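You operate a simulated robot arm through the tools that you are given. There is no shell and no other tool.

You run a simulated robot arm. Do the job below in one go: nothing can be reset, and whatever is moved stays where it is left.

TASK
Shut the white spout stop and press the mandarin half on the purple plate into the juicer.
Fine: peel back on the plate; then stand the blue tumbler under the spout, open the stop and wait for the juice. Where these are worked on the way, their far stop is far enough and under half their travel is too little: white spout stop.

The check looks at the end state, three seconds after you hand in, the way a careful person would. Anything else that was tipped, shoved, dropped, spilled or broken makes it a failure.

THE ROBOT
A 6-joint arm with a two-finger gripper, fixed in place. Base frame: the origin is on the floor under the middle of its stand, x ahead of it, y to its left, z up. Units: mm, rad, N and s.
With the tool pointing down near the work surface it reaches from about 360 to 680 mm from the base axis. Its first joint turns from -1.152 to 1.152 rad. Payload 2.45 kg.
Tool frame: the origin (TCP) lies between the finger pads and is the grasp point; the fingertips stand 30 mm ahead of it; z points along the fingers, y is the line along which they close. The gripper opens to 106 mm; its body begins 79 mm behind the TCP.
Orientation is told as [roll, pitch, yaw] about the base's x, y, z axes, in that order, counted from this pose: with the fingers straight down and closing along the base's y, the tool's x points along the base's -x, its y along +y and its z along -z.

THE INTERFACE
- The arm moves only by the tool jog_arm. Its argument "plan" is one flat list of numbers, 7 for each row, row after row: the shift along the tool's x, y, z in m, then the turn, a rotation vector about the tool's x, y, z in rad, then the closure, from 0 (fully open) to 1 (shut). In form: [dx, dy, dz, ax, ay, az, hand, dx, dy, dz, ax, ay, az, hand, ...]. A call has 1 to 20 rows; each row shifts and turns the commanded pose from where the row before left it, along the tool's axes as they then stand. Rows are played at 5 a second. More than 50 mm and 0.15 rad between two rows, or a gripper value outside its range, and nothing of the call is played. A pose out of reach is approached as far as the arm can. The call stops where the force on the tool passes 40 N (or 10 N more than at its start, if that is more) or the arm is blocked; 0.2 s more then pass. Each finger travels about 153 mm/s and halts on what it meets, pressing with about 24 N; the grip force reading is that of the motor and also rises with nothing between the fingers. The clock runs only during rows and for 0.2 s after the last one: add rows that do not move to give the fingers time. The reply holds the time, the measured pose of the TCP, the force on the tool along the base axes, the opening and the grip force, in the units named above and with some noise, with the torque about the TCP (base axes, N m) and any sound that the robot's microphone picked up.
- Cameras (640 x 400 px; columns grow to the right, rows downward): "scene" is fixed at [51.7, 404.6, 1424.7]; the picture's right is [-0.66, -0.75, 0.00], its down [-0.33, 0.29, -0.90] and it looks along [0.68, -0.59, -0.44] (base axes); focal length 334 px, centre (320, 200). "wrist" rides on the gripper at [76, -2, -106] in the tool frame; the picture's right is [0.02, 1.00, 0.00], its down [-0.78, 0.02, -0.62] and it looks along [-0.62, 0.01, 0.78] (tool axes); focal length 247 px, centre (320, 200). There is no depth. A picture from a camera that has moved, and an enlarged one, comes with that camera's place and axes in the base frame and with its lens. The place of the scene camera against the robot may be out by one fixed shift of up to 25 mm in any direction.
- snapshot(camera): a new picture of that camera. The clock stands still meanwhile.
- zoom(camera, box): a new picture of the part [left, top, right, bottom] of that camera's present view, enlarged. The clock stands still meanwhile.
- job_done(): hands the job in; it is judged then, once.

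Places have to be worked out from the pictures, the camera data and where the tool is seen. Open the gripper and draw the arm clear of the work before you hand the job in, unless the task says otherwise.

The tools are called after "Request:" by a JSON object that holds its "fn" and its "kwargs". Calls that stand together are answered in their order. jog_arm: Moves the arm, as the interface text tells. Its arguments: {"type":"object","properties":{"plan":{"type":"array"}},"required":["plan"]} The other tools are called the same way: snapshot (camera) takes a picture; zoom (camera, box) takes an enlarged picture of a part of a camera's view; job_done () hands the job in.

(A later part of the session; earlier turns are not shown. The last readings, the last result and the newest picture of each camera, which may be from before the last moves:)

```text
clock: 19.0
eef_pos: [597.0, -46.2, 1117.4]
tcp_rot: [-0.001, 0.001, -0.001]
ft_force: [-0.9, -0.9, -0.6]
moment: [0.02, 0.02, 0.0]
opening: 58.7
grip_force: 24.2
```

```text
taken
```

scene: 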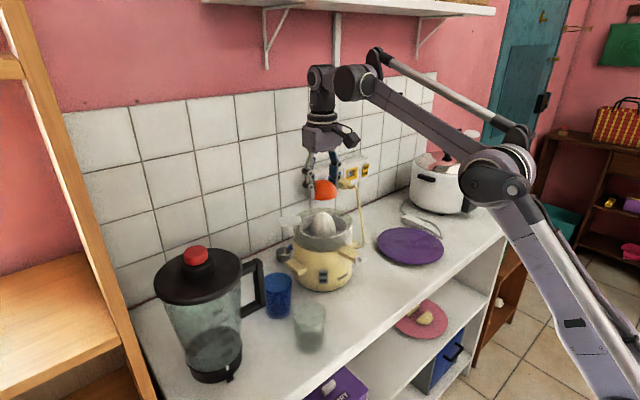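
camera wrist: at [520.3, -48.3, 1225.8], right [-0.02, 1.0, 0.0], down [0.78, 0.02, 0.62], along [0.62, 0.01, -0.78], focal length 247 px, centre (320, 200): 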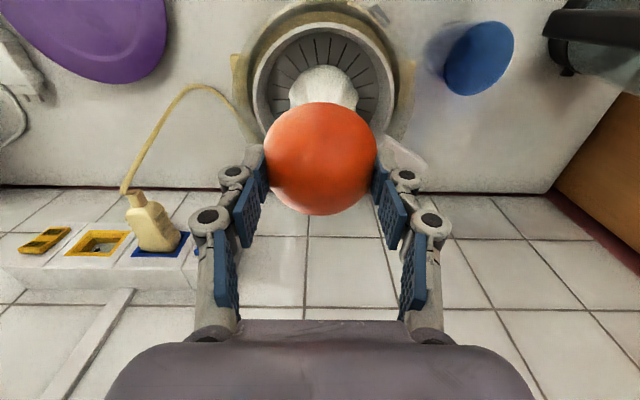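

I zoom in on the bowl in both views to determine the cone axis precisely.

Request:
{"fn": "zoom", "kwargs": {"camera": "wrist", "box": [220, 0, 420, 125]}}

Request:
{"fn": "zoom", "kwargs": {"camera": "scene", "box": [270, 160, 370, 260]}}

```text
3.20 times, centred on (320, 62) of wrist
camera zoom: at [520.3, -48.3, 1225.8], right [-0.02, 1.0, 0.0], down [0.78, 0.02, 0.62], along [0.62, 0.01, -0.78], focal length 790 px, centre (320, 640)
```

zoom: 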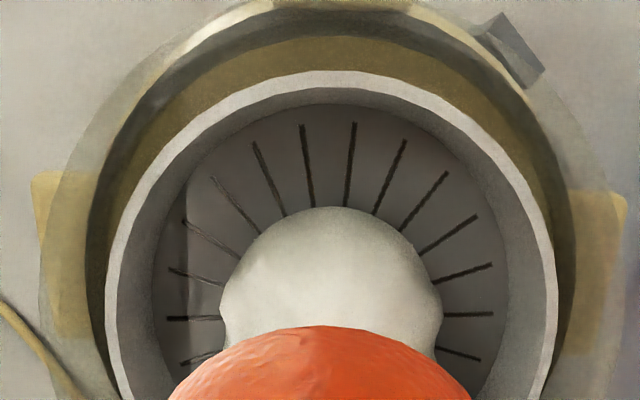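

```text
4.00 times, centred on (320, 210) of scene
camera zoom: at [51.7, 404.6, 1424.7], right [-0.66, -0.75, 0.0], down [-0.33, 0.29, -0.9], along [0.68, -0.59, -0.44], focal length 1336 px, centre (320, 160)
```

zoom: 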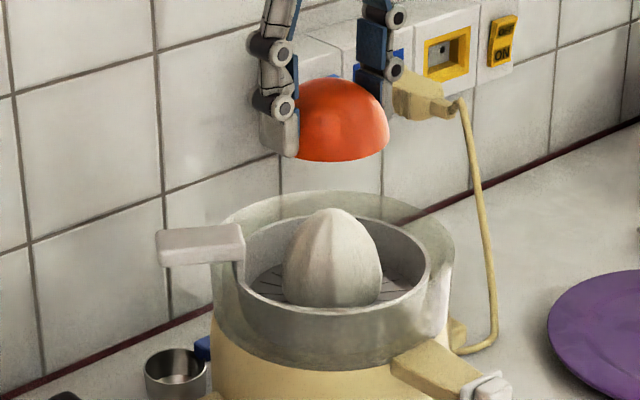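

The cone axis comes out near [591.5, -44.5] with the rim at z≈1010 and inner radius ≈56 mm. I shift by (-4.5, +1.8) mm and lower until just above the cone tip.

Request:
{"fn": "jog_arm", "kwargs": {"plan": [0.0045, 0.0018, 0.01, 0, 0, 0, 0.7, 0, 0, 0.015, 0, 0, 0, 0.7, 0, 0, 0.01, 0, 0, 0, 0.7, 0, 0, 0, 0, 0, 0, 0.7]}}

Request:
{"fn": "zoom", "kwargs": {"camera": "scene", "box": [280, 180, 370, 260]}}

Request:
{"fn": "snapshot", "kwargs": {"camera": "wrist"}}

```text
clock: 20.0
eef_pos: [592.1, -43.0, 1082.6]
tcp_rot: [-0.001, 0.001, 0.001]
ft_force: [0.6, 0.1, -0.7]
moment: [-0.03, 0.01, 0.02]
opening: 58.7
grip_force: 24.4
```

```text
5.00 times, centred on (325, 220) of scene
camera zoom: at [51.7, 404.6, 1424.7], right [-0.66, -0.75, 0.0], down [-0.33, 0.29, -0.9], along [0.68, -0.59, -0.44], focal length 1670 px, centre (295, 100)
```

zoom: 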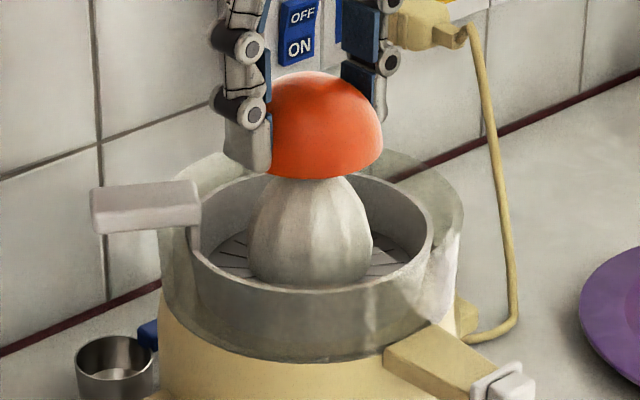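

```text
taken
camera wrist: at [515.8, -46.0, 1189.8], right [-0.02, 1.0, 0.0], down [0.78, 0.02, 0.62], along [0.62, 0.01, -0.78], focal length 247 px, centre (320, 200)
```

wrist: 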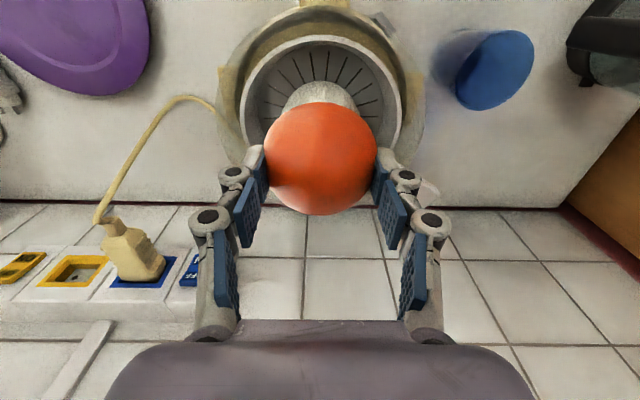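

Aligned well over the cone. I now lower in 3 mm steps until contact and start pressing.

Request:
{"fn": "jog_arm", "kwargs": {"plan": [0, 0, 0.004, 0, 0, 0, 0.7, 0, 0, 0.003, 0, 0, 0, 0.7, 0, 0, 0.003, 0, 0, 0, 0.7, 0, 0, 0.003, 0, 0, 0, 0.7]}}

```text
clock: 21.0
eef_pos: [592.4, -44.3, 1070.1]
tcp_rot: [0.0, 0.001, 0.001]
ft_force: [0.1, 0.9, -0.3]
moment: [-0.05, 0.01, 0.01]
opening: 58.6
grip_force: 24.2
```

No contact force yet; continuing down.

Request:
{"fn": "jog_arm", "kwargs": {"plan": [0, 0, 0.003, 0, 0, 0, 0.7, 0, 0, 0.003, 0, 0, 0, 0.7, 0, 0, 0.003, 0, 0, 0, 0.7, 0, 0, 0.003, 0, 0, 0, 0.7]}}

```text
clock: 22.0
eef_pos: [591.7, -43.4, 1058.6]
tcp_rot: [0.0, -0.001, 0.001]
ft_force: [0.3, 0.1, -0.4]
moment: [-0.01, 0.03, -0.01]
opening: 58.5
grip_force: 24.2
```

Request:
{"fn": "zoom", "kwargs": {"camera": "scene", "box": [280, 180, 370, 260]}}

Request:
{"fn": "zoom", "kwargs": {"camera": "wrist", "box": [220, 20, 420, 220]}}

```text
5.00 times, centred on (325, 220) of scene
camera zoom: at [51.8, 404.6, 1424.7], right [-0.66, -0.75, 0.0], down [-0.33, 0.29, -0.9], along [0.68, -0.59, -0.44], focal length 1670 px, centre (295, 100)
```

zoom: 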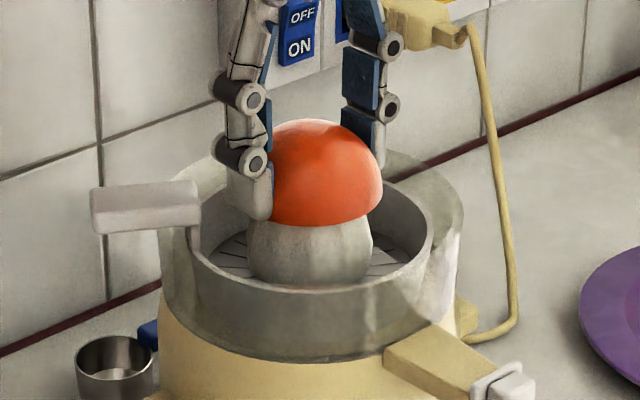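

```text
2.00 times, centred on (320, 120) of wrist
camera zoom: at [514.8, -45.6, 1165.6], right [-0.02, 1.0, 0.0], down [0.78, 0.02, 0.62], along [0.62, 0.01, -0.78], focal length 494 px, centre (320, 360)
```

zoom: 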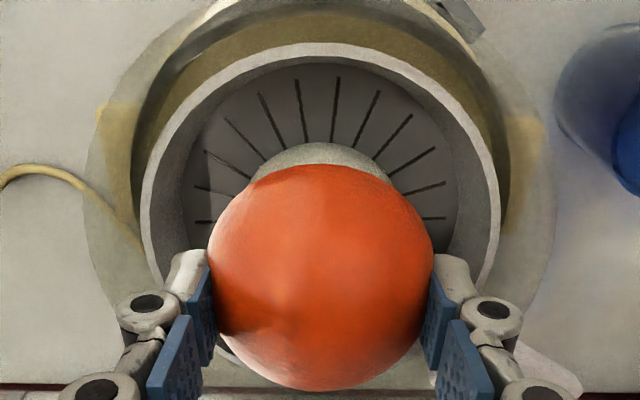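

The half is sliding over the cone without force yet. I continue pressing down in small steps.

Request:
{"fn": "jog_arm", "kwargs": {"plan": [0, 0, 0.003, 0, 0, 0, 0.7, 0, 0, 0.003, 0, 0, 0, 0.7, 0, 0, 0.003, 0, 0, 0, 0.7]}}

```text
clock: 22.8
eef_pos: [591.8, -44.8, 1049.4]
tcp_rot: [0.0, 0.0, -0.001]
ft_force: [0.1, 0.7, -0.3]
moment: [0.03, -0.01, 0.01]
opening: 58.4
grip_force: 24.2
```

Request:
{"fn": "jog_arm", "kwargs": {"plan": [0, 0, 0.002, 0, 0, 0, 0.7, 0, 0, 0.002, 0, 0, 0, 0.7, 0, 0, 0.002, 0, 0, 0, 0.7]}}

Request:
{"fn": "zoom", "kwargs": {"camera": "scene", "box": [280, 180, 370, 260]}}

```text
clock: 23.6
eef_pos: [591.5, -43.8, 1043.1]
tcp_rot: [-0.001, -0.001, 0.001]
ft_force: [-2.5, 0.6, 7.3]
moment: [0.07, 0.19, 0.02]
opening: 58.6
grip_force: 23.9
```

```text
5.00 times, centred on (325, 220) of scene
camera zoom: at [51.5, 404.6, 1424.7], right [-0.66, -0.75, 0.0], down [-0.33, 0.29, -0.9], along [0.68, -0.59, -0.44], focal length 1670 px, centre (295, 100)
```

zoom: 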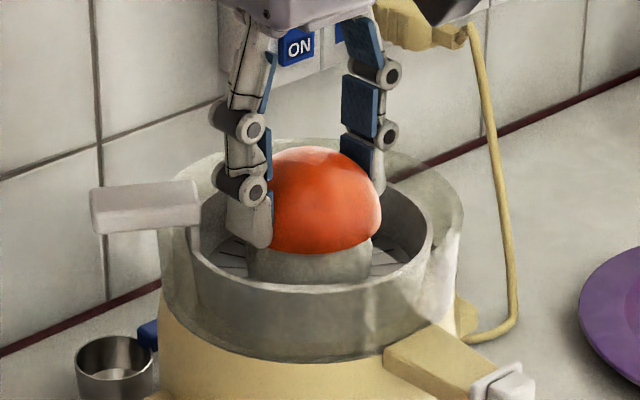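

Contact: 7 N upward and a small -x push, so I shift 1 mm to -x and press further in 1.5 mm steps, listening for the motor.

Request:
{"fn": "jog_arm", "kwargs": {"plan": [0.001, 0, 0.0015, 0, 0, 0, 0.7, 0, 0, 0.0015, 0, 0, 0, 0.7, 0, 0, 0, 0, 0, 0, 0.7]}}

```text
clock: 24.4
eef_pos: [591.9, -43.7, 1041.7]
tcp_rot: [0.003, -0.001, -0.001]
ft_force: [5.7, 2.0, 28.8]
moment: [0.15, -0.17, 0.04]
opening: 59.2
grip_force: 23.9
```

28.8 N of press force now, but no sound reported. I undo most of the x shift and hold for two seconds to see whether the juicer responds.

Request:
{"fn": "jog_arm", "kwargs": {"plan": [-0.0006, 0, 0, 0, 0, 0, 0.7, 0, 0, 0, 0, 0, 0, 0.7, 0, 0, 0, 0, 0, 0, 0.7, 0, 0, 0, 0, 0, 0, 0.7, 0, 0, 0, 0, 0, 0, 0.7, 0, 0, 0, 0, 0, 0, 0.7, 0, 0, 0, 0, 0, 0, 0.7, 0, 0, 0, 0, 0, 0, 0.7]}}

Request:
{"fn": "zoom", "kwargs": {"camera": "scene", "box": [280, 180, 370, 260]}}

Request:
{"fn": "snapshot", "kwargs": {"camera": "wrist"}}

```text
clock: 26.2
eef_pos: [591.5, -43.4, 1041.0]
tcp_rot: [-0.001, 0.0, -0.002]
ft_force: [-0.9, 6.4, 26.8]
moment: [0.32, 0.1, -0.01]
opening: 59.5
grip_force: 24.1
```

```text
5.00 times, centred on (325, 220) of scene
camera zoom: at [51.2, 404.8, 1424.6], right [-0.66, -0.75, 0.0], down [-0.33, 0.29, -0.9], along [0.68, -0.59, -0.44], focal length 1670 px, centre (295, 100)
```

zoom: 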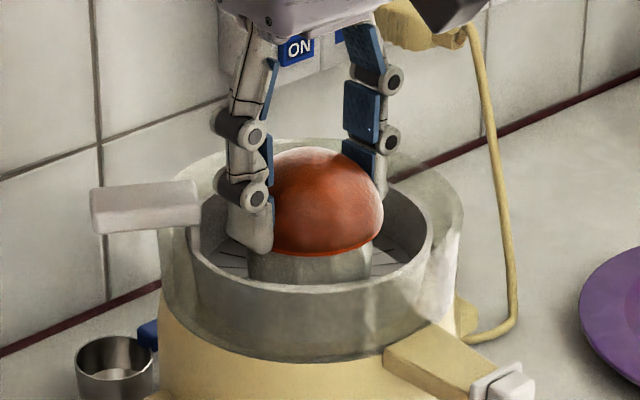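

```text
taken
camera wrist: at [514.6, -46.4, 1147.5], right [-0.02, 1.0, 0.0], down [0.78, 0.02, 0.62], along [0.62, 0.01, -0.78], focal length 247 px, centre (320, 200)
```

wrist: 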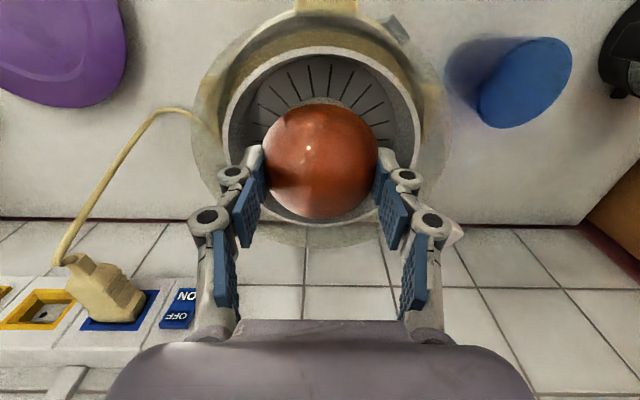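

The half has turned dull and glossy – it's being juiced. I relieve the 6 N side force (+0.5 mm y) and hold the press two more seconds.

Request:
{"fn": "jog_arm", "kwargs": {"plan": [0, 0.0006, 0, 0, 0, 0, 0.7, 0, 0, 0, 0, 0, 0, 0.7, 0, 0, 0, 0, 0, 0, 0.7, 0, 0, 0, 0, 0, 0, 0.7, 0, 0, 0, 0, 0, 0, 0.7, 0, 0, 0, 0, 0, 0, 0.7, 0, 0, 0, 0, 0, 0, 0.7, 0, 0, 0, 0, 0, 0, 0.7]}}

Request:
{"fn": "zoom", "kwargs": {"camera": "scene", "box": [280, 180, 370, 260]}}

Request:
{"fn": "zoom", "kwargs": {"camera": "wrist", "box": [190, 0, 450, 230]}}

```text
clock: 28.0
eef_pos: [591.9, -44.1, 1040.4]
tcp_rot: [0.0, 0.0, -0.001]
ft_force: [0.1, 0.2, 26.3]
moment: [0.0, 0.06, 0.0]
opening: 59.4
grip_force: 24.3
```

```text
5.00 times, centred on (325, 220) of scene
camera zoom: at [51.2, 404.6, 1424.7], right [-0.66, -0.75, 0.0], down [-0.33, 0.29, -0.9], along [0.68, -0.59, -0.44], focal length 1670 px, centre (295, 100)
```

zoom: 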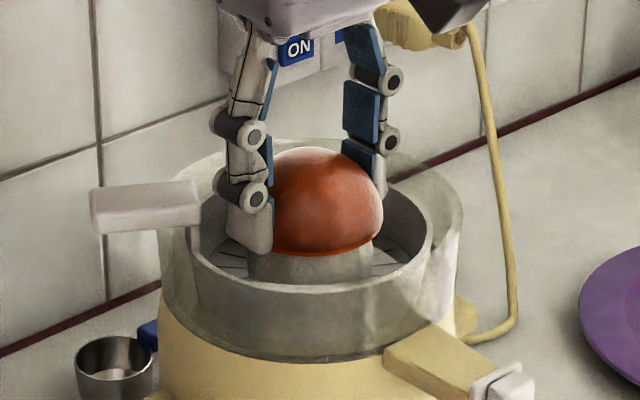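

```text
1.74 times, centred on (320, 115) of wrist
camera zoom: at [514.6, -46.2, 1147.4], right [-0.02, 1.0, 0.0], down [0.78, 0.02, 0.62], along [0.62, 0.01, -0.78], focal length 430 px, centre (320, 348)
```

zoom: 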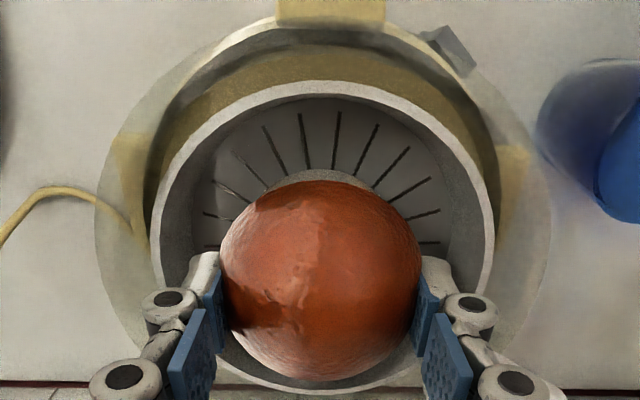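

The half looks well squeezed and the side forces are gone. I add 0.4 mm and hold three more seconds to be thorough, then compare.

Request:
{"fn": "jog_arm", "kwargs": {"plan": [0, 0, 0.0004, 0, 0, 0, 0.7, 0, 0, 0, 0, 0, 0, 0.7, 0, 0, 0, 0, 0, 0, 0.7, 0, 0, 0, 0, 0, 0, 0.7, 0, 0, 0, 0, 0, 0, 0.7, 0, 0, 0, 0, 0, 0, 0.7, 0, 0, 0, 0, 0, 0, 0.7, 0, 0, 0, 0, 0, 0, 0.7, 0, 0, 0, 0, 0, 0, 0.7, 0, 0, 0, 0, 0, 0, 0.7, 0, 0, 0, 0, 0, 0, 0.7, 0, 0, 0, 0, 0, 0, 0.7, 0, 0, 0, 0, 0, 0, 0.7, 0, 0, 0, 0, 0, 0, 0.7, 0, 0, 0, 0, 0, 0, 0.7]}}

Request:
{"fn": "zoom", "kwargs": {"camera": "scene", "box": [280, 180, 370, 260]}}

Request:
{"fn": "zoom", "kwargs": {"camera": "wrist", "box": [190, 0, 450, 230]}}

```text
clock: 31.2
eef_pos: [590.9, -43.9, 1039.7]
tcp_rot: [0.0, -0.001, -0.001]
ft_force: [-0.1, -2.8, 22.6]
moment: [-0.12, 0.07, 0.0]
opening: 59.4
grip_force: 24.1
```

```text
5.00 times, centred on (325, 220) of scene
camera zoom: at [51.3, 404.5, 1424.7], right [-0.66, -0.75, 0.0], down [-0.33, 0.29, -0.9], along [0.68, -0.59, -0.44], focal length 1670 px, centre (295, 100)
```

zoom: 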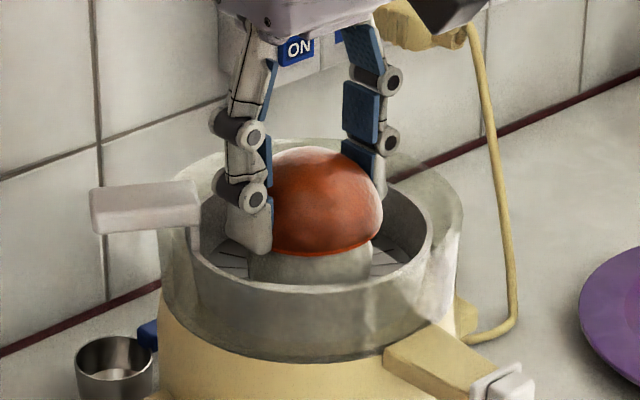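

```text
1.74 times, centred on (320, 115) of wrist
camera zoom: at [514.7, -46.0, 1147.2], right [-0.02, 1.0, 0.0], down [0.78, 0.02, 0.62], along [0.62, 0.01, -0.78], focal length 430 px, centre (320, 348)
```

zoom: 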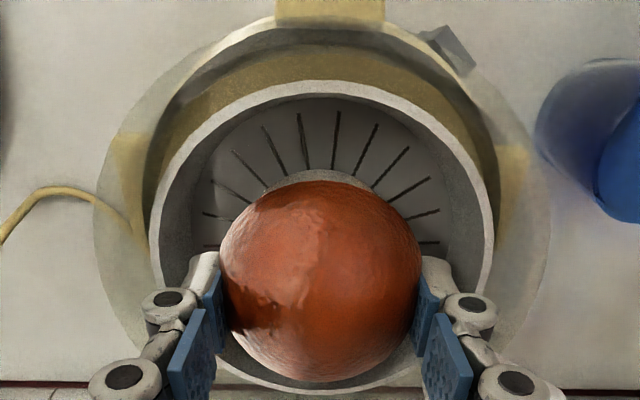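

Reading and pictures are steady now, so the half appears squeezed out. I lift it off the cone slowly and look at the bowl and the peel.

Request:
{"fn": "jog_arm", "kwargs": {"plan": [0, 0, -0.004, 0, 0, 0, 0.7, 0, 0, -0.008, 0, 0, 0, 0.7, 0, 0, -0.015, 0, 0, 0, 0.7, 0, 0, -0.025, 0, 0, 0, 0.7, 0, 0, -0.028, 0, 0, 0, 0.7, 0, 0, 0, 0, 0, 0, 0.7]}}

Request:
{"fn": "zoom", "kwargs": {"camera": "scene", "box": [270, 150, 390, 270]}}

Request:
{"fn": "snapshot", "kwargs": {"camera": "wrist"}}

```text
clock: 32.6
eef_pos: [589.9, -43.7, 1119.2]
tcp_rot: [0.0, 0.0, 0.0]
ft_force: [0.7, -0.9, -0.2]
moment: [-0.03, -0.02, 0.01]
opening: 59.1
grip_force: 24.3
```

```text
3.33 times, centred on (330, 210) of scene
camera zoom: at [51.8, 404.6, 1424.7], right [-0.66, -0.75, 0.0], down [-0.33, 0.29, -0.9], along [0.68, -0.59, -0.44], focal length 1113 px, centre (287, 167)
```

zoom: 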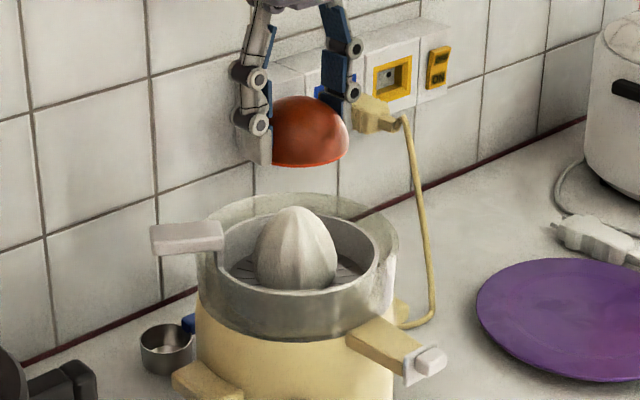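

```text
taken
camera wrist: at [514.1, -46.4, 1227.2], right [-0.02, 1.0, 0.0], down [0.78, 0.02, 0.62], along [0.62, 0.01, -0.78], focal length 247 px, centre (320, 200)
```

wrist: 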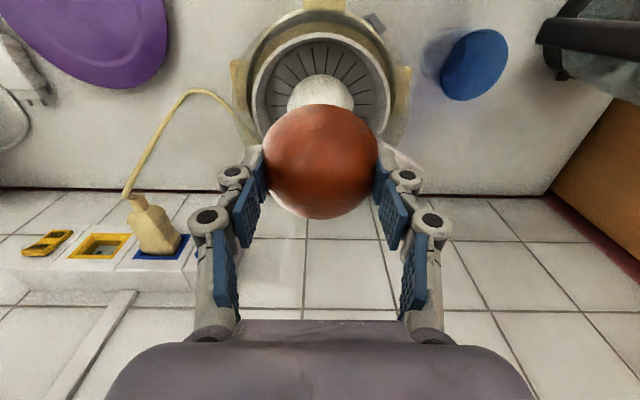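

The peel came off with the gripper. I zoom into the bowl to look for juice.

Request:
{"fn": "zoom", "kwargs": {"camera": "scene", "box": [295, 205, 365, 265]}}

Request:
{"fn": "zoom", "kwargs": {"camera": "wrist", "box": [225, 0, 415, 120]}}

Request:
{"fn": "zoom", "kwargs": {"camera": "wrist", "box": [240, 90, 400, 230]}}

```text
6.67 times, centred on (330, 235) of scene
camera zoom: at [51.8, 404.6, 1424.7], right [-0.66, -0.75, 0.0], down [-0.33, 0.29, -0.9], along [0.68, -0.59, -0.44], focal length 2226 px, centre (253, -33)
```

zoom: 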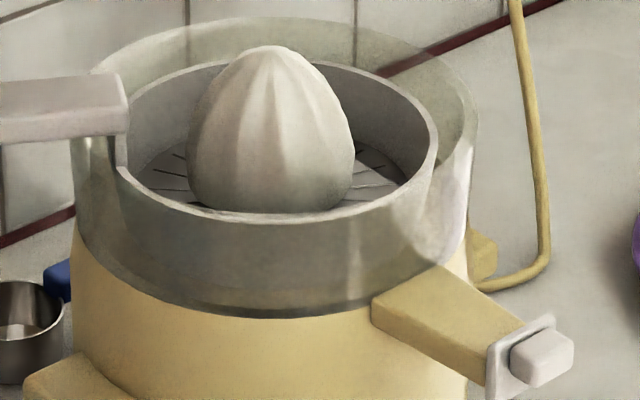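

```text
3.33 times, centred on (320, 60) of wrist
camera zoom: at [514.1, -46.4, 1227.2], right [-0.02, 1.0, 0.0], down [0.78, 0.02, 0.62], along [0.62, 0.01, -0.78], focal length 823 px, centre (320, 667)
```

zoom: 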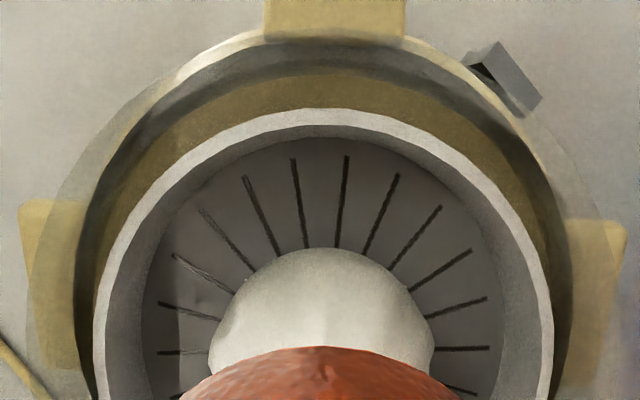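

```text
2.86 times, centred on (320, 160) of wrist
camera zoom: at [514.1, -46.4, 1227.2], right [-0.02, 1.0, 0.0], down [0.78, 0.02, 0.62], along [0.62, 0.01, -0.78], focal length 706 px, centre (320, 314)
```

zoom: 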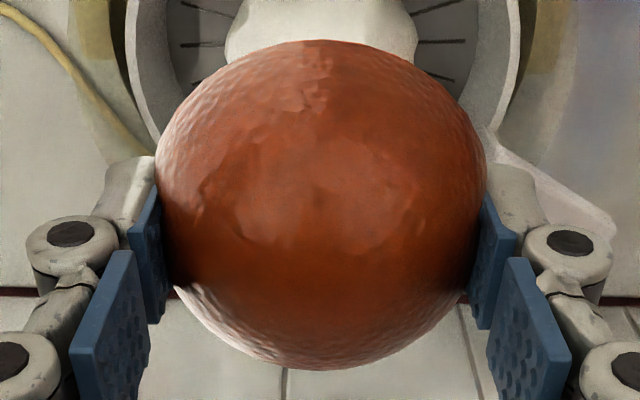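

The half is now a dull, dimpled peel. I carry it back over the plate along the same route and lower it to just above the plate.

Request:
{"fn": "jog_arm", "kwargs": {"plan": [0.0107, -0.0388, 0, 0, 0, 0, 0.7, 0.0107, -0.0388, 0, 0, 0, 0, 0.7, 0.0107, -0.0388, 0, 0, 0, 0, 0.7, 0.0107, -0.0388, 0, 0, 0, 0, 0.7, 0.0107, -0.0388, 0, 0, 0, 0, 0.7, 0.0107, -0.0388, 0, 0, 0, 0, 0.7, 0.0107, -0.0388, 0, 0, 0, 0, 0.7, 0, 0, 0, 0, 0, 0, 0.7, 0, 0, 0.04, 0, 0, 0, 0.7, 0, 0, 0.045, 0, 0, 0, 0.7, 0, 0, 0.045, 0, 0, 0, 0.7, 0, 0, 0.045, 0, 0, 0, 0.7, 0, 0, 0.025, 0, 0, 0, 0.7, 0, 0, 0, 0, 0, 0, 0.7]}}

Request:
{"fn": "zoom", "kwargs": {"camera": "scene", "box": [370, 200, 450, 270]}}

Request:
{"fn": "snapshot", "kwargs": {"camera": "wrist"}}

```text
clock: 35.6
eef_pos: [515.3, -314.5, 919.4]
tcp_rot: [-0.002, 0.0, 0.0]
ft_force: [0.4, 0.0, -0.6]
moment: [-0.02, 0.01, 0.01]
opening: 59.1
grip_force: 24.0
```

```text
5.71 times, centred on (410, 235) of scene
camera zoom: at [51.7, 404.5, 1424.7], right [-0.66, -0.75, 0.0], down [-0.33, 0.29, -0.9], along [0.68, -0.59, -0.44], focal length 1908 px, centre (-194, 0)
```

zoom: 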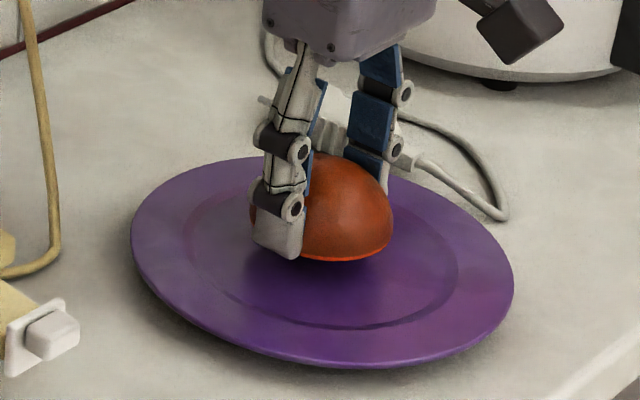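

```text
taken
camera wrist: at [439.3, -316.9, 1026.4], right [-0.02, 1.0, 0.0], down [0.78, 0.02, 0.62], along [0.62, 0.01, -0.78], focal length 247 px, centre (320, 200)
```

wrist: 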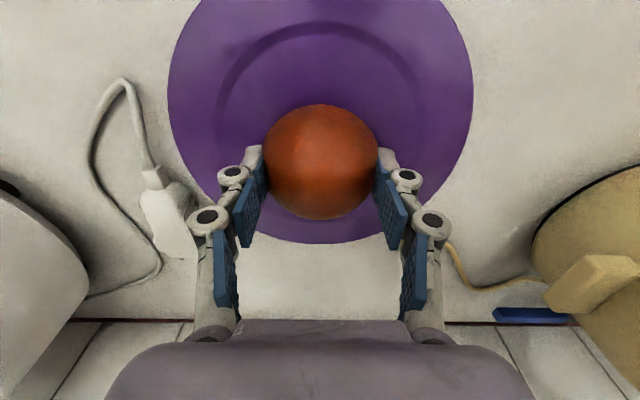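

The peel is over the plate again. I lower in small steps until it touches.

Request:
{"fn": "jog_arm", "kwargs": {"plan": [0, 0, 0.006, 0, 0, 0, 0.7, 0, 0, 0.005, 0, 0, 0, 0.7, 0, 0, 0.0025, 0, 0, 0, 0.7, 0, 0, 0, 0, 0, 0, 0.7]}}

```text
clock: 36.6
eef_pos: [515.7, -315.5, 906.4]
tcp_rot: [0.0, 0.0, 0.0]
ft_force: [0.0, -1.0, -0.4]
moment: [0.02, 0.01, -0.01]
opening: 59.2
grip_force: 23.8
```

Request:
{"fn": "jog_arm", "kwargs": {"plan": [0, 0, 0.0015, 0, 0, 0, 0.7, 0, 0, 0.0015, 0, 0, 0, 0.7, 0, 0, 0, 0, 0, 0, 0.7]}}

Request:
{"fn": "zoom", "kwargs": {"camera": "scene", "box": [380, 210, 440, 265]}}

```text
clock: 37.4
eef_pos: [516.1, -315.7, 903.5]
tcp_rot: [0.0, 0.001, -0.001]
ft_force: [-0.3, -1.6, 2.7]
moment: [-0.06, 0.02, 0.02]
opening: 59.2
grip_force: 23.9
```

```text
7.27 times, centred on (410, 238) of scene
camera zoom: at [51.7, 404.6, 1424.7], right [-0.66, -0.75, 0.0], down [-0.33, 0.29, -0.9], along [0.68, -0.59, -0.44], focal length 2429 px, centre (-334, -73)
```

zoom: 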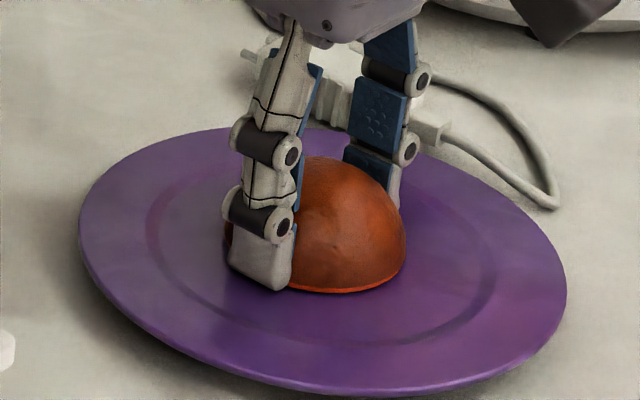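

Contact at 2.7 N: the peel rests on the plate. I open to 82 mm, wait, and lift straight up.

Request:
{"fn": "jog_arm", "kwargs": {"plan": [0, 0, 0, 0, 0, 0, 0.38, 0, 0, 0, 0, 0, 0, 0.23, 0, 0, 0, 0, 0, 0, 0.23, 0, 0, -0.01, 0, 0, 0, 0.23, 0, 0, -0.03, 0, 0, 0, 0.23, 0, 0, -0.045, 0, 0, 0, 0.23, 0, 0, -0.045, 0, 0, 0, 0.23, 0, 0, -0.045, 0, 0, 0, 0, 0, 0, 0, 0, 0, 0, 0]}}

Request:
{"fn": "snapshot", "kwargs": {"camera": "wrist"}}

Request:
{"fn": "snapshot", "kwargs": {"camera": "scene"}}

```text
clock: 39.4
eef_pos: [514.6, -314.1, 1078.9]
tcp_rot: [0.001, -0.002, -0.002]
ft_force: [-0.6, 0.4, -0.7]
moment: [0.03, 0.0, -0.02]
opening: 105.9
grip_force: 0.0
```

```text
taken
camera wrist: at [438.7, -315.9, 1186.2], right [-0.02, 1.0, 0.0], down [0.78, 0.02, 0.62], along [0.62, 0.01, -0.78], focal length 247 px, centre (320, 200)
```

wrist: 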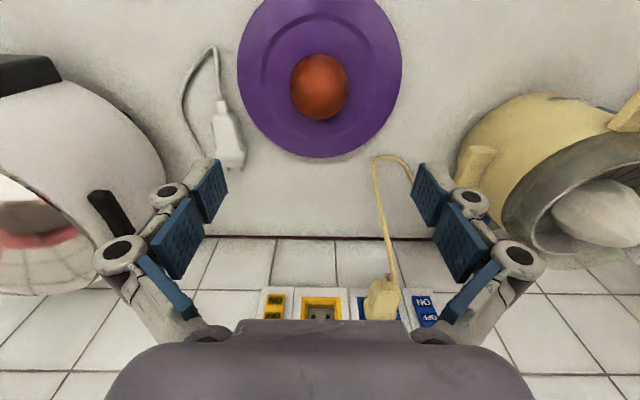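

```text
taken
```

scene: 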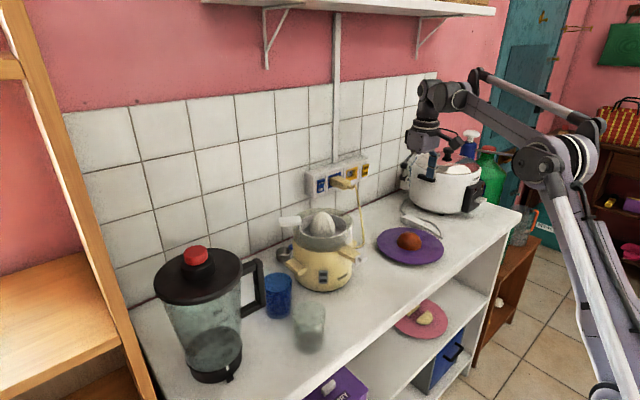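

The peel sits on the plate. Now I move up and across to look at the blue tumbler from above.

Request:
{"fn": "jog_arm", "kwargs": {"plan": [0, 0, -0.045, 0, 0, 0, 0, 0.0049, 0.0416, 0, 0, 0, 0, 0, 0.0049, 0.0416, 0, 0, 0, 0, 0, 0.0049, 0.0416, 0, 0, 0, 0, 0, 0.0049, 0.0416, 0, 0, 0, 0, 0, 0.0049, 0.0416, 0, 0, 0, 0, 0, 0.0049, 0.0416, 0, 0, 0, 0, 0, 0.0049, 0.0416, 0, 0, 0, 0, 0, 0.0049, 0.0416, 0, 0, 0, 0, 0, 0.0049, 0.0416, 0, 0, 0, 0, 0, 0, 0, 0, 0, 0, 0, 0]}}

Request:
{"fn": "snapshot", "kwargs": {"camera": "wrist"}}

Request:
{"fn": "zoom", "kwargs": {"camera": "scene", "box": [250, 250, 350, 360]}}

```text
clock: 41.8
eef_pos: [474.1, 59.9, 1122.6]
tcp_rot: [0.0, 0.001, -0.001]
ft_force: [0.0, 0.3, -0.9]
moment: [0.01, 0.02, -0.01]
opening: 106.0
grip_force: 0.1
```

```text
taken
camera wrist: at [397.9, 58.2, 1229.9], right [-0.02, 1.0, 0.0], down [0.78, 0.02, 0.62], along [0.62, 0.01, -0.78], focal length 247 px, centre (320, 200)
```

wrist: 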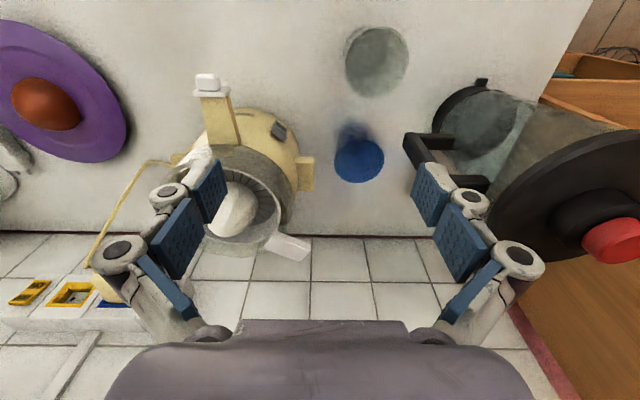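

```text
3.64 times, centred on (300, 305) of scene
camera zoom: at [51.7, 404.6, 1424.7], right [-0.66, -0.75, 0.0], down [-0.33, 0.29, -0.9], along [0.68, -0.59, -0.44], focal length 1214 px, centre (393, -182)
```

zoom: 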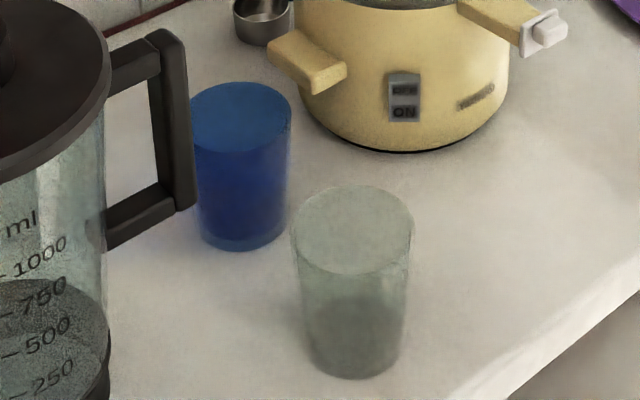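

I zoom in on the blue tumbler and its neighbours in the wrist view.

Request:
{"fn": "zoom", "kwargs": {"camera": "wrist", "box": [310, 20, 430, 200]}}

Request:
{"fn": "zoom", "kwargs": {"camera": "wrist", "box": [160, 60, 340, 250]}}

```text
2.22 times, centred on (370, 110) of wrist
camera zoom: at [397.9, 58.2, 1229.9], right [-0.02, 1.0, 0.0], down [0.78, 0.02, 0.62], along [0.62, 0.01, -0.78], focal length 549 px, centre (209, 400)
```

zoom: 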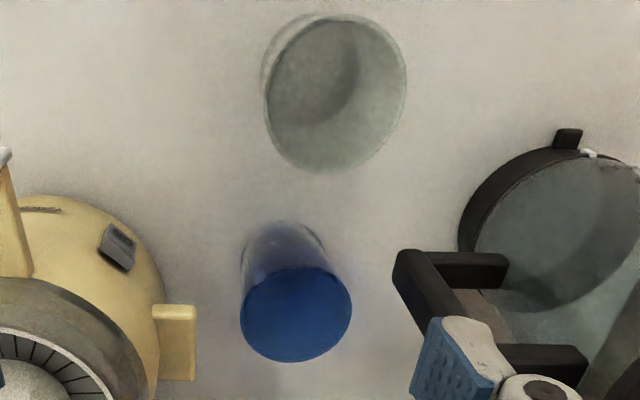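

```text
2.11 times, centred on (250, 155) of wrist
camera zoom: at [397.9, 58.2, 1229.9], right [-0.02, 1.0, 0.0], down [0.78, 0.02, 0.62], along [0.62, 0.01, -0.78], focal length 520 px, centre (467, 295)
```

zoom: 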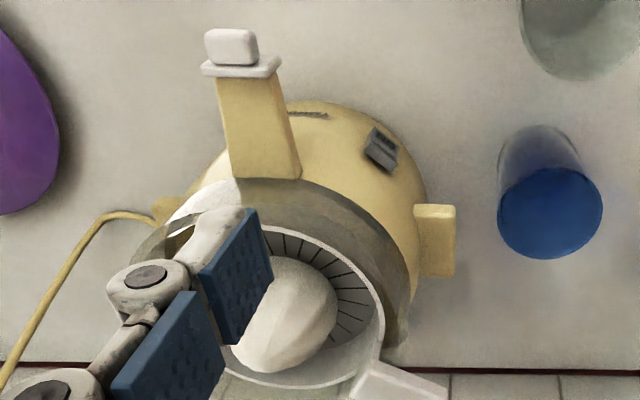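

The blue tumbler stands near [566, 115], rim z≈928, radius ≈35 mm; the blender handle is at x≈522–548, y≥163, and the juicer's ear ends at y≈53, so I will grip it with the fingers along x. I rotate the tool by +1.3 rad about the vertical at this safe height.

Request:
{"fn": "jog_arm", "kwargs": {"plan": [0, 0, 0, 0, 0, -0.13, 0, 0, 0, 0, 0, 0, -0.13, 0, 0, 0, 0, 0, 0, -0.13, 0, 0, 0, 0, 0, 0, -0.13, 0, 0, 0, 0, 0, 0, -0.13, 0, 0, 0, 0, 0, 0, -0.13, 0, 0, 0, 0, 0, 0, -0.13, 0, 0, 0, 0, 0, 0, -0.13, 0, 0, 0, 0, 0, 0, -0.13, 0, 0, 0, 0, 0, 0, -0.13, 0, 0, 0, 0, 0, 0, 0, 0]}}

Request:
{"fn": "snapshot", "kwargs": {"camera": "wrist"}}

```text
clock: 44.2
eef_pos: [472.9, 58.7, 1123.4]
tcp_rot: [-0.001, 0.0, 1.302]
ft_force: [0.3, -0.7, 0.2]
moment: [0.0, -0.04, -0.05]
opening: 106.0
grip_force: 0.1
```

```text
taken
camera wrist: at [453.7, -15.4, 1230.3], right [-0.97, 0.24, 0.0], down [0.19, 0.76, 0.62], along [0.15, 0.6, -0.78], focal length 247 px, centre (320, 200)
```

wrist: 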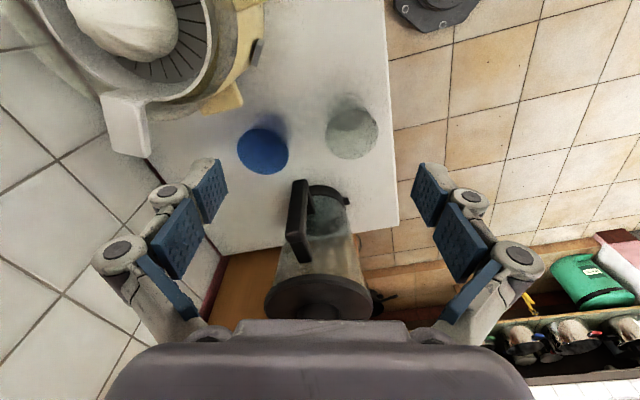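

This view also gives the rim centre at about [566, 116]. I move above it at TCP z≈1060 and check again.

Request:
{"fn": "jog_arm", "kwargs": {"plan": [-0.0266, -0.0249, 0.021, 0, 0, 0, 0, -0.0266, -0.0249, 0.021, 0, 0, 0, 0, -0.0266, -0.0249, 0.021, 0, 0, 0, 0, 0, 0, 0, 0, 0, 0, 0.2]}}

Request:
{"fn": "snapshot", "kwargs": {"camera": "wrist"}}

Request:
{"fn": "zoom", "kwargs": {"camera": "scene", "box": [230, 190, 350, 340]}}

```text
clock: 45.2
eef_pos: [564.5, 117.6, 1061.3]
tcp_rot: [-0.001, 0.0, 1.302]
ft_force: [0.5, -0.3, 0.9]
moment: [-0.02, 0.03, -0.01]
opening: 84.8
grip_force: 0.0
```

```text
taken
camera wrist: at [545.7, 43.0, 1168.1], right [-0.97, 0.25, 0.0], down [0.19, 0.76, 0.62], along [0.15, 0.6, -0.78], focal length 247 px, centre (320, 200)
```

wrist: 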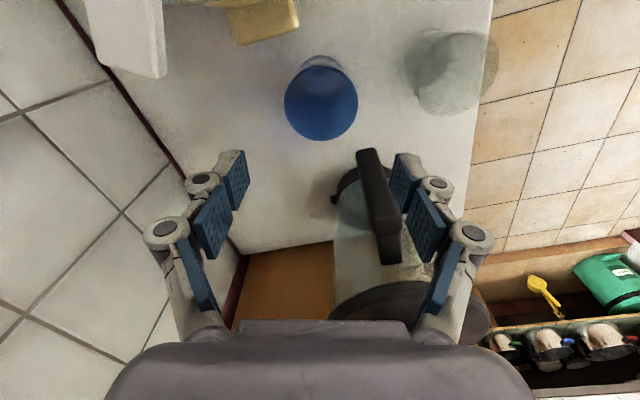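

```text
2.67 times, centred on (290, 265) of scene
camera zoom: at [51.7, 404.6, 1424.7], right [-0.66, -0.75, 0.0], down [-0.33, 0.29, -0.9], along [0.68, -0.59, -0.44], focal length 891 px, centre (400, 27)
```

zoom: 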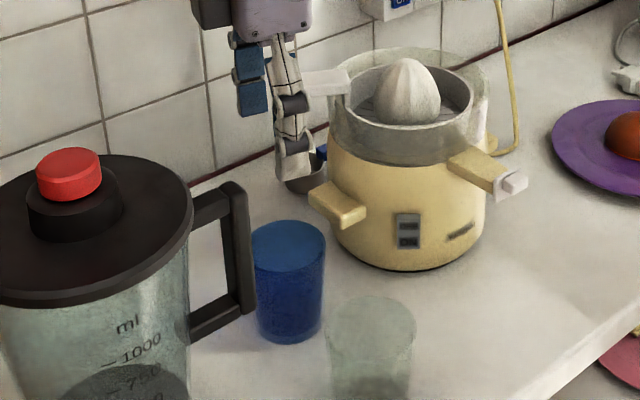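

The tumbler is centred at about [563.5, 114.5] and the handle starts at y≈172, so it's clear. I turn back 0.15 rad to keep the camera off the juicer bowl, correct 3 mm, and lower to just above the rim.

Request:
{"fn": "jog_arm", "kwargs": {"plan": [0, 0, 0, 0, 0, 0.145, 0.2, 0.0032, -0.0003, 0.02, 0, 0, 0, 0.2, 0, 0, 0.03, 0, 0, 0, 0.2, 0, 0, 0.03, 0, 0, 0, 0.2, 0, 0, 0.015, 0, 0, 0, 0.2, 0, 0, 0, 0, 0, 0, 0.2]}}

Request:
{"fn": "snapshot", "kwargs": {"camera": "wrist"}}

Request:
{"fn": "zoom", "kwargs": {"camera": "scene", "box": [230, 190, 350, 340]}}

```text
clock: 46.6
eef_pos: [564.8, 113.6, 966.4]
tcp_rot: [0.0, 0.0, 1.154]
ft_force: [0.2, -0.4, 0.2]
moment: [0.05, -0.02, -0.01]
opening: 84.7
grip_force: 0.0
```

```text
taken
camera wrist: at [535.6, 43.3, 1072.5], right [-0.92, 0.38, 0.0], down [0.3, 0.72, 0.62], along [0.24, 0.57, -0.78], focal length 247 px, centre (320, 200)
```

wrist: 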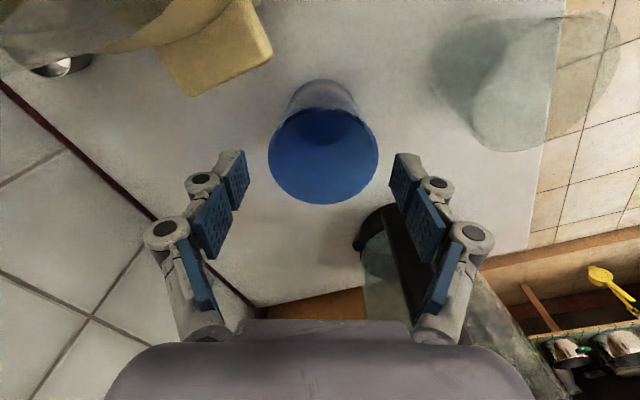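

```text
2.67 times, centred on (290, 265) of scene
camera zoom: at [51.7, 404.6, 1424.7], right [-0.66, -0.75, 0.0], down [-0.33, 0.29, -0.9], along [0.68, -0.59, -0.44], focal length 891 px, centre (400, 27)
```

zoom: 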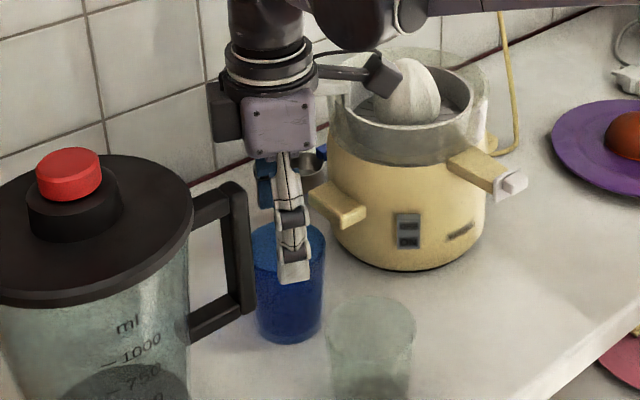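

The tumbler lies ~1.5 mm to +tool-y and ~2–3 mm to -tool-x of the grip centre. I correct that and lower around it to TCP z≈933.

Request:
{"fn": "jog_arm", "kwargs": {"plan": [-0.0022, 0.0015, 0.008, 0, 0, 0, 0.2, 0, 0, 0.01, 0, 0, 0, 0.2, 0, 0, 0.01, 0, 0, 0, 0.2, 0, 0, 0.005, 0, 0, 0, 0.2, 0, 0, 0, 0, 0, 0, 0.2]}}

Request:
{"fn": "snapshot", "kwargs": {"camera": "wrist"}}

Request:
{"fn": "zoom", "kwargs": {"camera": "scene", "box": [230, 190, 350, 340]}}

```text
clock: 47.8
eef_pos: [564.2, 116.6, 934.0]
tcp_rot: [0.0, -0.001, 1.156]
ft_force: [0.1, -0.1, -0.3]
moment: [0.0, -0.02, 0.04]
opening: 84.9
grip_force: 0.0
```

```text
taken
camera wrist: at [534.5, 45.4, 1040.1], right [-0.92, 0.38, 0.0], down [0.3, 0.72, 0.62], along [0.24, 0.57, -0.78], focal length 247 px, centre (320, 200)
```

wrist: 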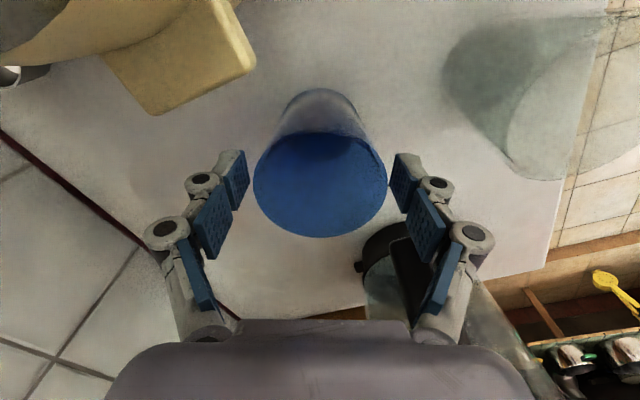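

```text
2.67 times, centred on (290, 265) of scene
camera zoom: at [51.7, 404.6, 1424.7], right [-0.66, -0.75, 0.0], down [-0.33, 0.29, -0.9], along [0.68, -0.59, -0.44], focal length 891 px, centre (400, 27)
```

zoom: 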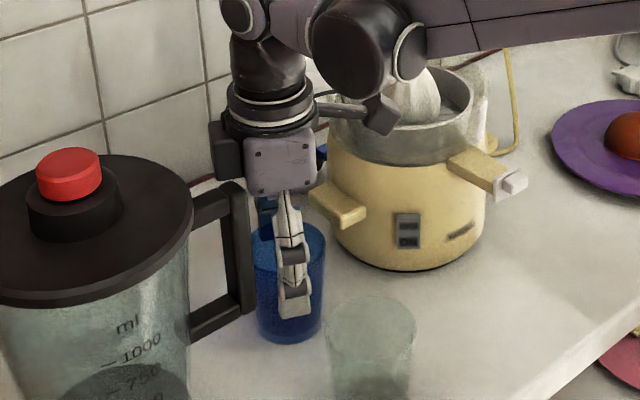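

Centered well. I close on the tumbler.

Request:
{"fn": "jog_arm", "kwargs": {"plan": [0, 0, 0, 0, 0, 0, 0.3, 0, 0, 0, 0, 0, 0, 0.5, 0, 0, 0, 0, 0, 0, 0.5, 0, 0, 0, 0, 0, 0, 0.5]}}

Request:
{"fn": "snapshot", "kwargs": {"camera": "wrist"}}

```text
clock: 48.8
eef_pos: [563.8, 116.2, 932.8]
tcp_rot: [0.0, 0.001, 1.155]
ft_force: [-0.4, 0.4, 8.3]
moment: [-0.03, 0.03, -0.04]
opening: 55.7
grip_force: 24.0
```

```text
taken
camera wrist: at [534.4, 45.4, 1040.6], right [-0.92, 0.38, 0.0], down [0.3, 0.72, 0.62], along [0.24, 0.57, -0.78], focal length 247 px, centre (320, 200)
```

wrist: 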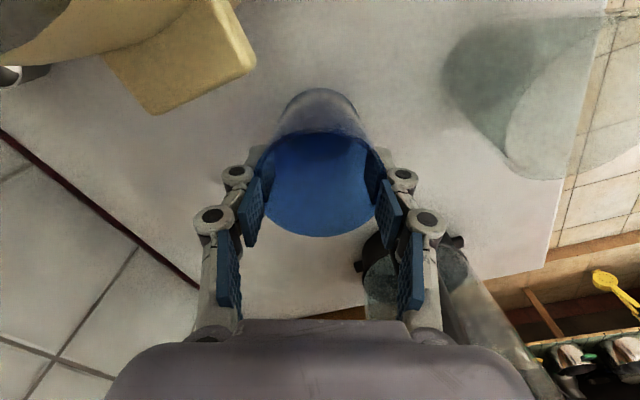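

The grip shut at 55.7 mm reading with an 8 N upward reaction, so the fingers flex around the rim. I test it by lifting only a few millimetres.

Request:
{"fn": "jog_arm", "kwargs": {"plan": [0, 0, -0.002, 0, 0, 0, 0.5, 0, 0, -0.002, 0, 0, 0, 0.5, 0, 0, -0.003, 0, 0, 0, 0.5, 0, 0, 0, 0, 0, 0, 0.5]}}

Request:
{"fn": "zoom", "kwargs": {"camera": "scene", "box": [250, 220, 330, 330]}}

Request:
{"fn": "zoom", "kwargs": {"camera": "wrist", "box": [200, 60, 440, 260]}}

```text
clock: 49.8
eef_pos: [564.1, 115.9, 939.4]
tcp_rot: [0.001, 0.0, 1.155]
ft_force: [0.0, 0.3, -1.9]
moment: [-0.01, 0.03, -0.02]
opening: 55.6
grip_force: 24.2
```

```text
3.64 times, centred on (290, 275) of scene
camera zoom: at [51.8, 404.6, 1424.7], right [-0.66, -0.75, 0.0], down [-0.33, 0.29, -0.9], along [0.68, -0.59, -0.44], focal length 1214 px, centre (429, -73)
```

zoom: 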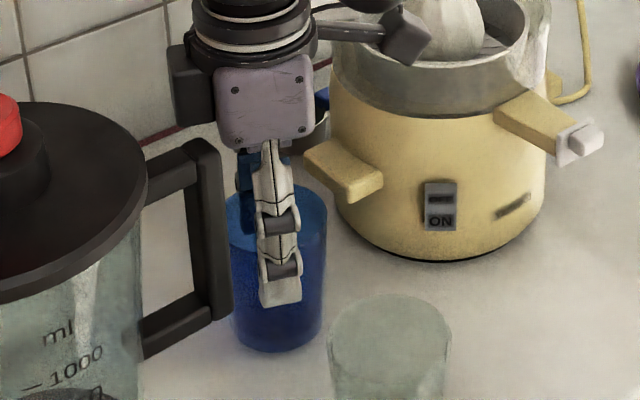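

```text
2.00 times, centred on (320, 160) of wrist
camera zoom: at [535.0, 45.0, 1046.6], right [-0.92, 0.38, 0.0], down [0.3, 0.72, 0.62], along [0.24, 0.57, -0.78], focal length 494 px, centre (320, 280)
```

zoom: 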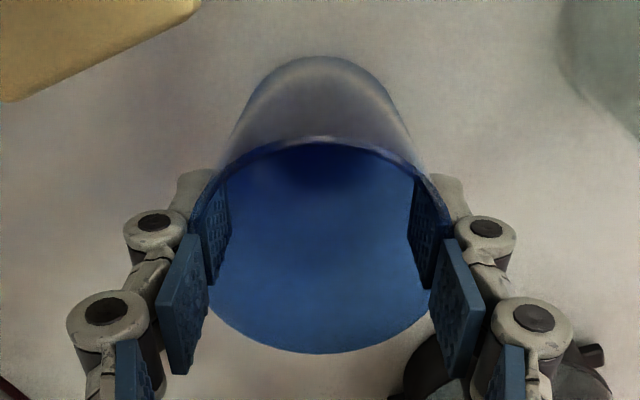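

The force of -1.9 N shows the tumbler is hanging in the grip. I raise it 100 mm, carry it out to the open area in front of the juicer and turn the tool back to yaw 0.

Request:
{"fn": "jog_arm", "kwargs": {"plan": [0, 0, -0.025, 0, 0, 0, 0.5, 0, 0, -0.035, 0, 0, 0, 0.5, 0, 0, -0.035, 0, 0, 0, 0.5, 0, 0, -0.005, 0, 0, 0, 0.5, 0.0299, 0.0207, 0, 0, 0, 0, 0.5, 0.0299, 0.0207, 0, 0, 0, 0, 0.5, 0.0299, 0.0207, 0, 0, 0, 0, 0.5, 0.0299, 0.0207, 0, 0, 0, 0, 0.5, 0, 0, 0, 0, 0, 0, 0.5]}}

Request:
{"fn": "snapshot", "kwargs": {"camera": "scene"}}

Request:
{"fn": "snapshot", "kwargs": {"camera": "wrist"}}

```text
clock: 51.8
eef_pos: [439.2, 40.4, 1039.6]
tcp_rot: [0.0, 0.0, 1.156]
ft_force: [-0.1, -0.3, -1.6]
moment: [-0.03, -0.02, 0.04]
opening: 55.2
grip_force: 24.3
```

```text
taken
```

scene: 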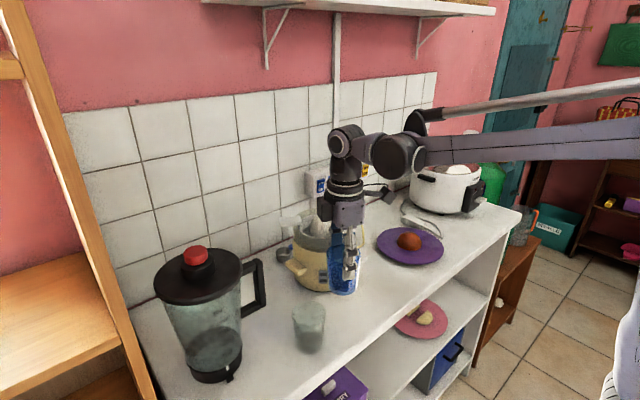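

```text
taken
camera wrist: at [410.7, -31.3, 1146.4], right [-0.92, 0.38, 0.0], down [0.3, 0.72, 0.62], along [0.24, 0.57, -0.78], focal length 247 px, centre (320, 200)
```

wrist: 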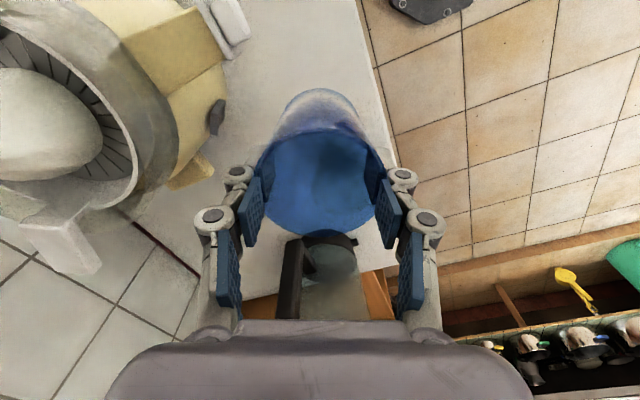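

The tumbler is steady in the grip. I rotate back to yaw 0 and move in front of the spout, still high.

Request:
{"fn": "jog_arm", "kwargs": {"plan": [0, 0, 0, 0, 0, 0.1444, 0.5, 0, 0, 0, 0, 0, 0.1444, 0.5, 0, 0, 0, 0, 0, 0.1444, 0.5, 0, 0, 0, 0, 0, 0.1444, 0.5, 0, 0, 0, 0, 0, 0.1444, 0.5, 0, 0, 0, 0, 0, 0.1444, 0.5, 0, 0, 0, 0, 0, 0.1444, 0.5, 0, 0, 0, 0, 0, 0.1444, 0.5, 0.0171, -0.0417, 0, 0, 0, 0, 0.5, 0.0171, -0.0417, 0, 0, 0, 0, 0.5, 0, 0, 0, 0, 0, 0, 0.5]}}

Request:
{"fn": "snapshot", "kwargs": {"camera": "wrist"}}

Request:
{"fn": "zoom", "kwargs": {"camera": "scene", "box": [290, 170, 430, 330]}}

```text
clock: 54.2
eef_pos: [406.5, -43.2, 1038.3]
tcp_rot: [0.001, 0.0, -0.001]
ft_force: [-0.3, -0.6, -1.8]
moment: [-0.04, 0.0, 0.02]
opening: 55.5
grip_force: 24.0
```

```text
taken
camera wrist: at [330.6, -45.1, 1144.9], right [-0.02, 1.0, 0.0], down [0.78, 0.02, 0.62], along [0.62, 0.01, -0.78], focal length 247 px, centre (320, 200)
```

wrist: 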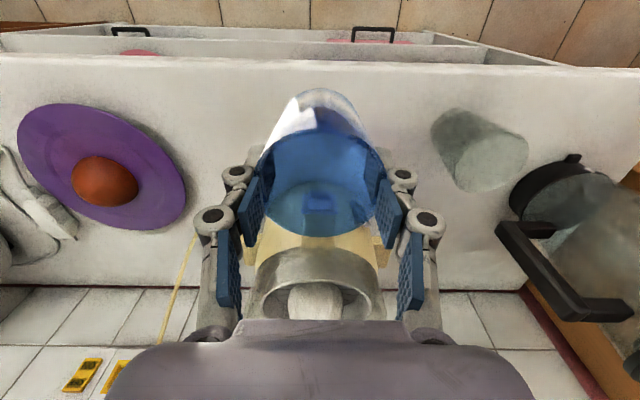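

```text
2.50 times, centred on (360, 250) of scene
camera zoom: at [51.8, 404.5, 1424.7], right [-0.66, -0.75, 0.0], down [-0.33, 0.29, -0.9], along [0.68, -0.59, -0.44], focal length 835 px, centre (220, 75)
```

zoom: 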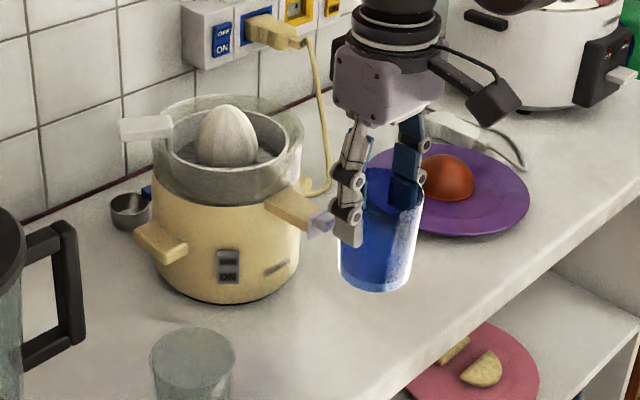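

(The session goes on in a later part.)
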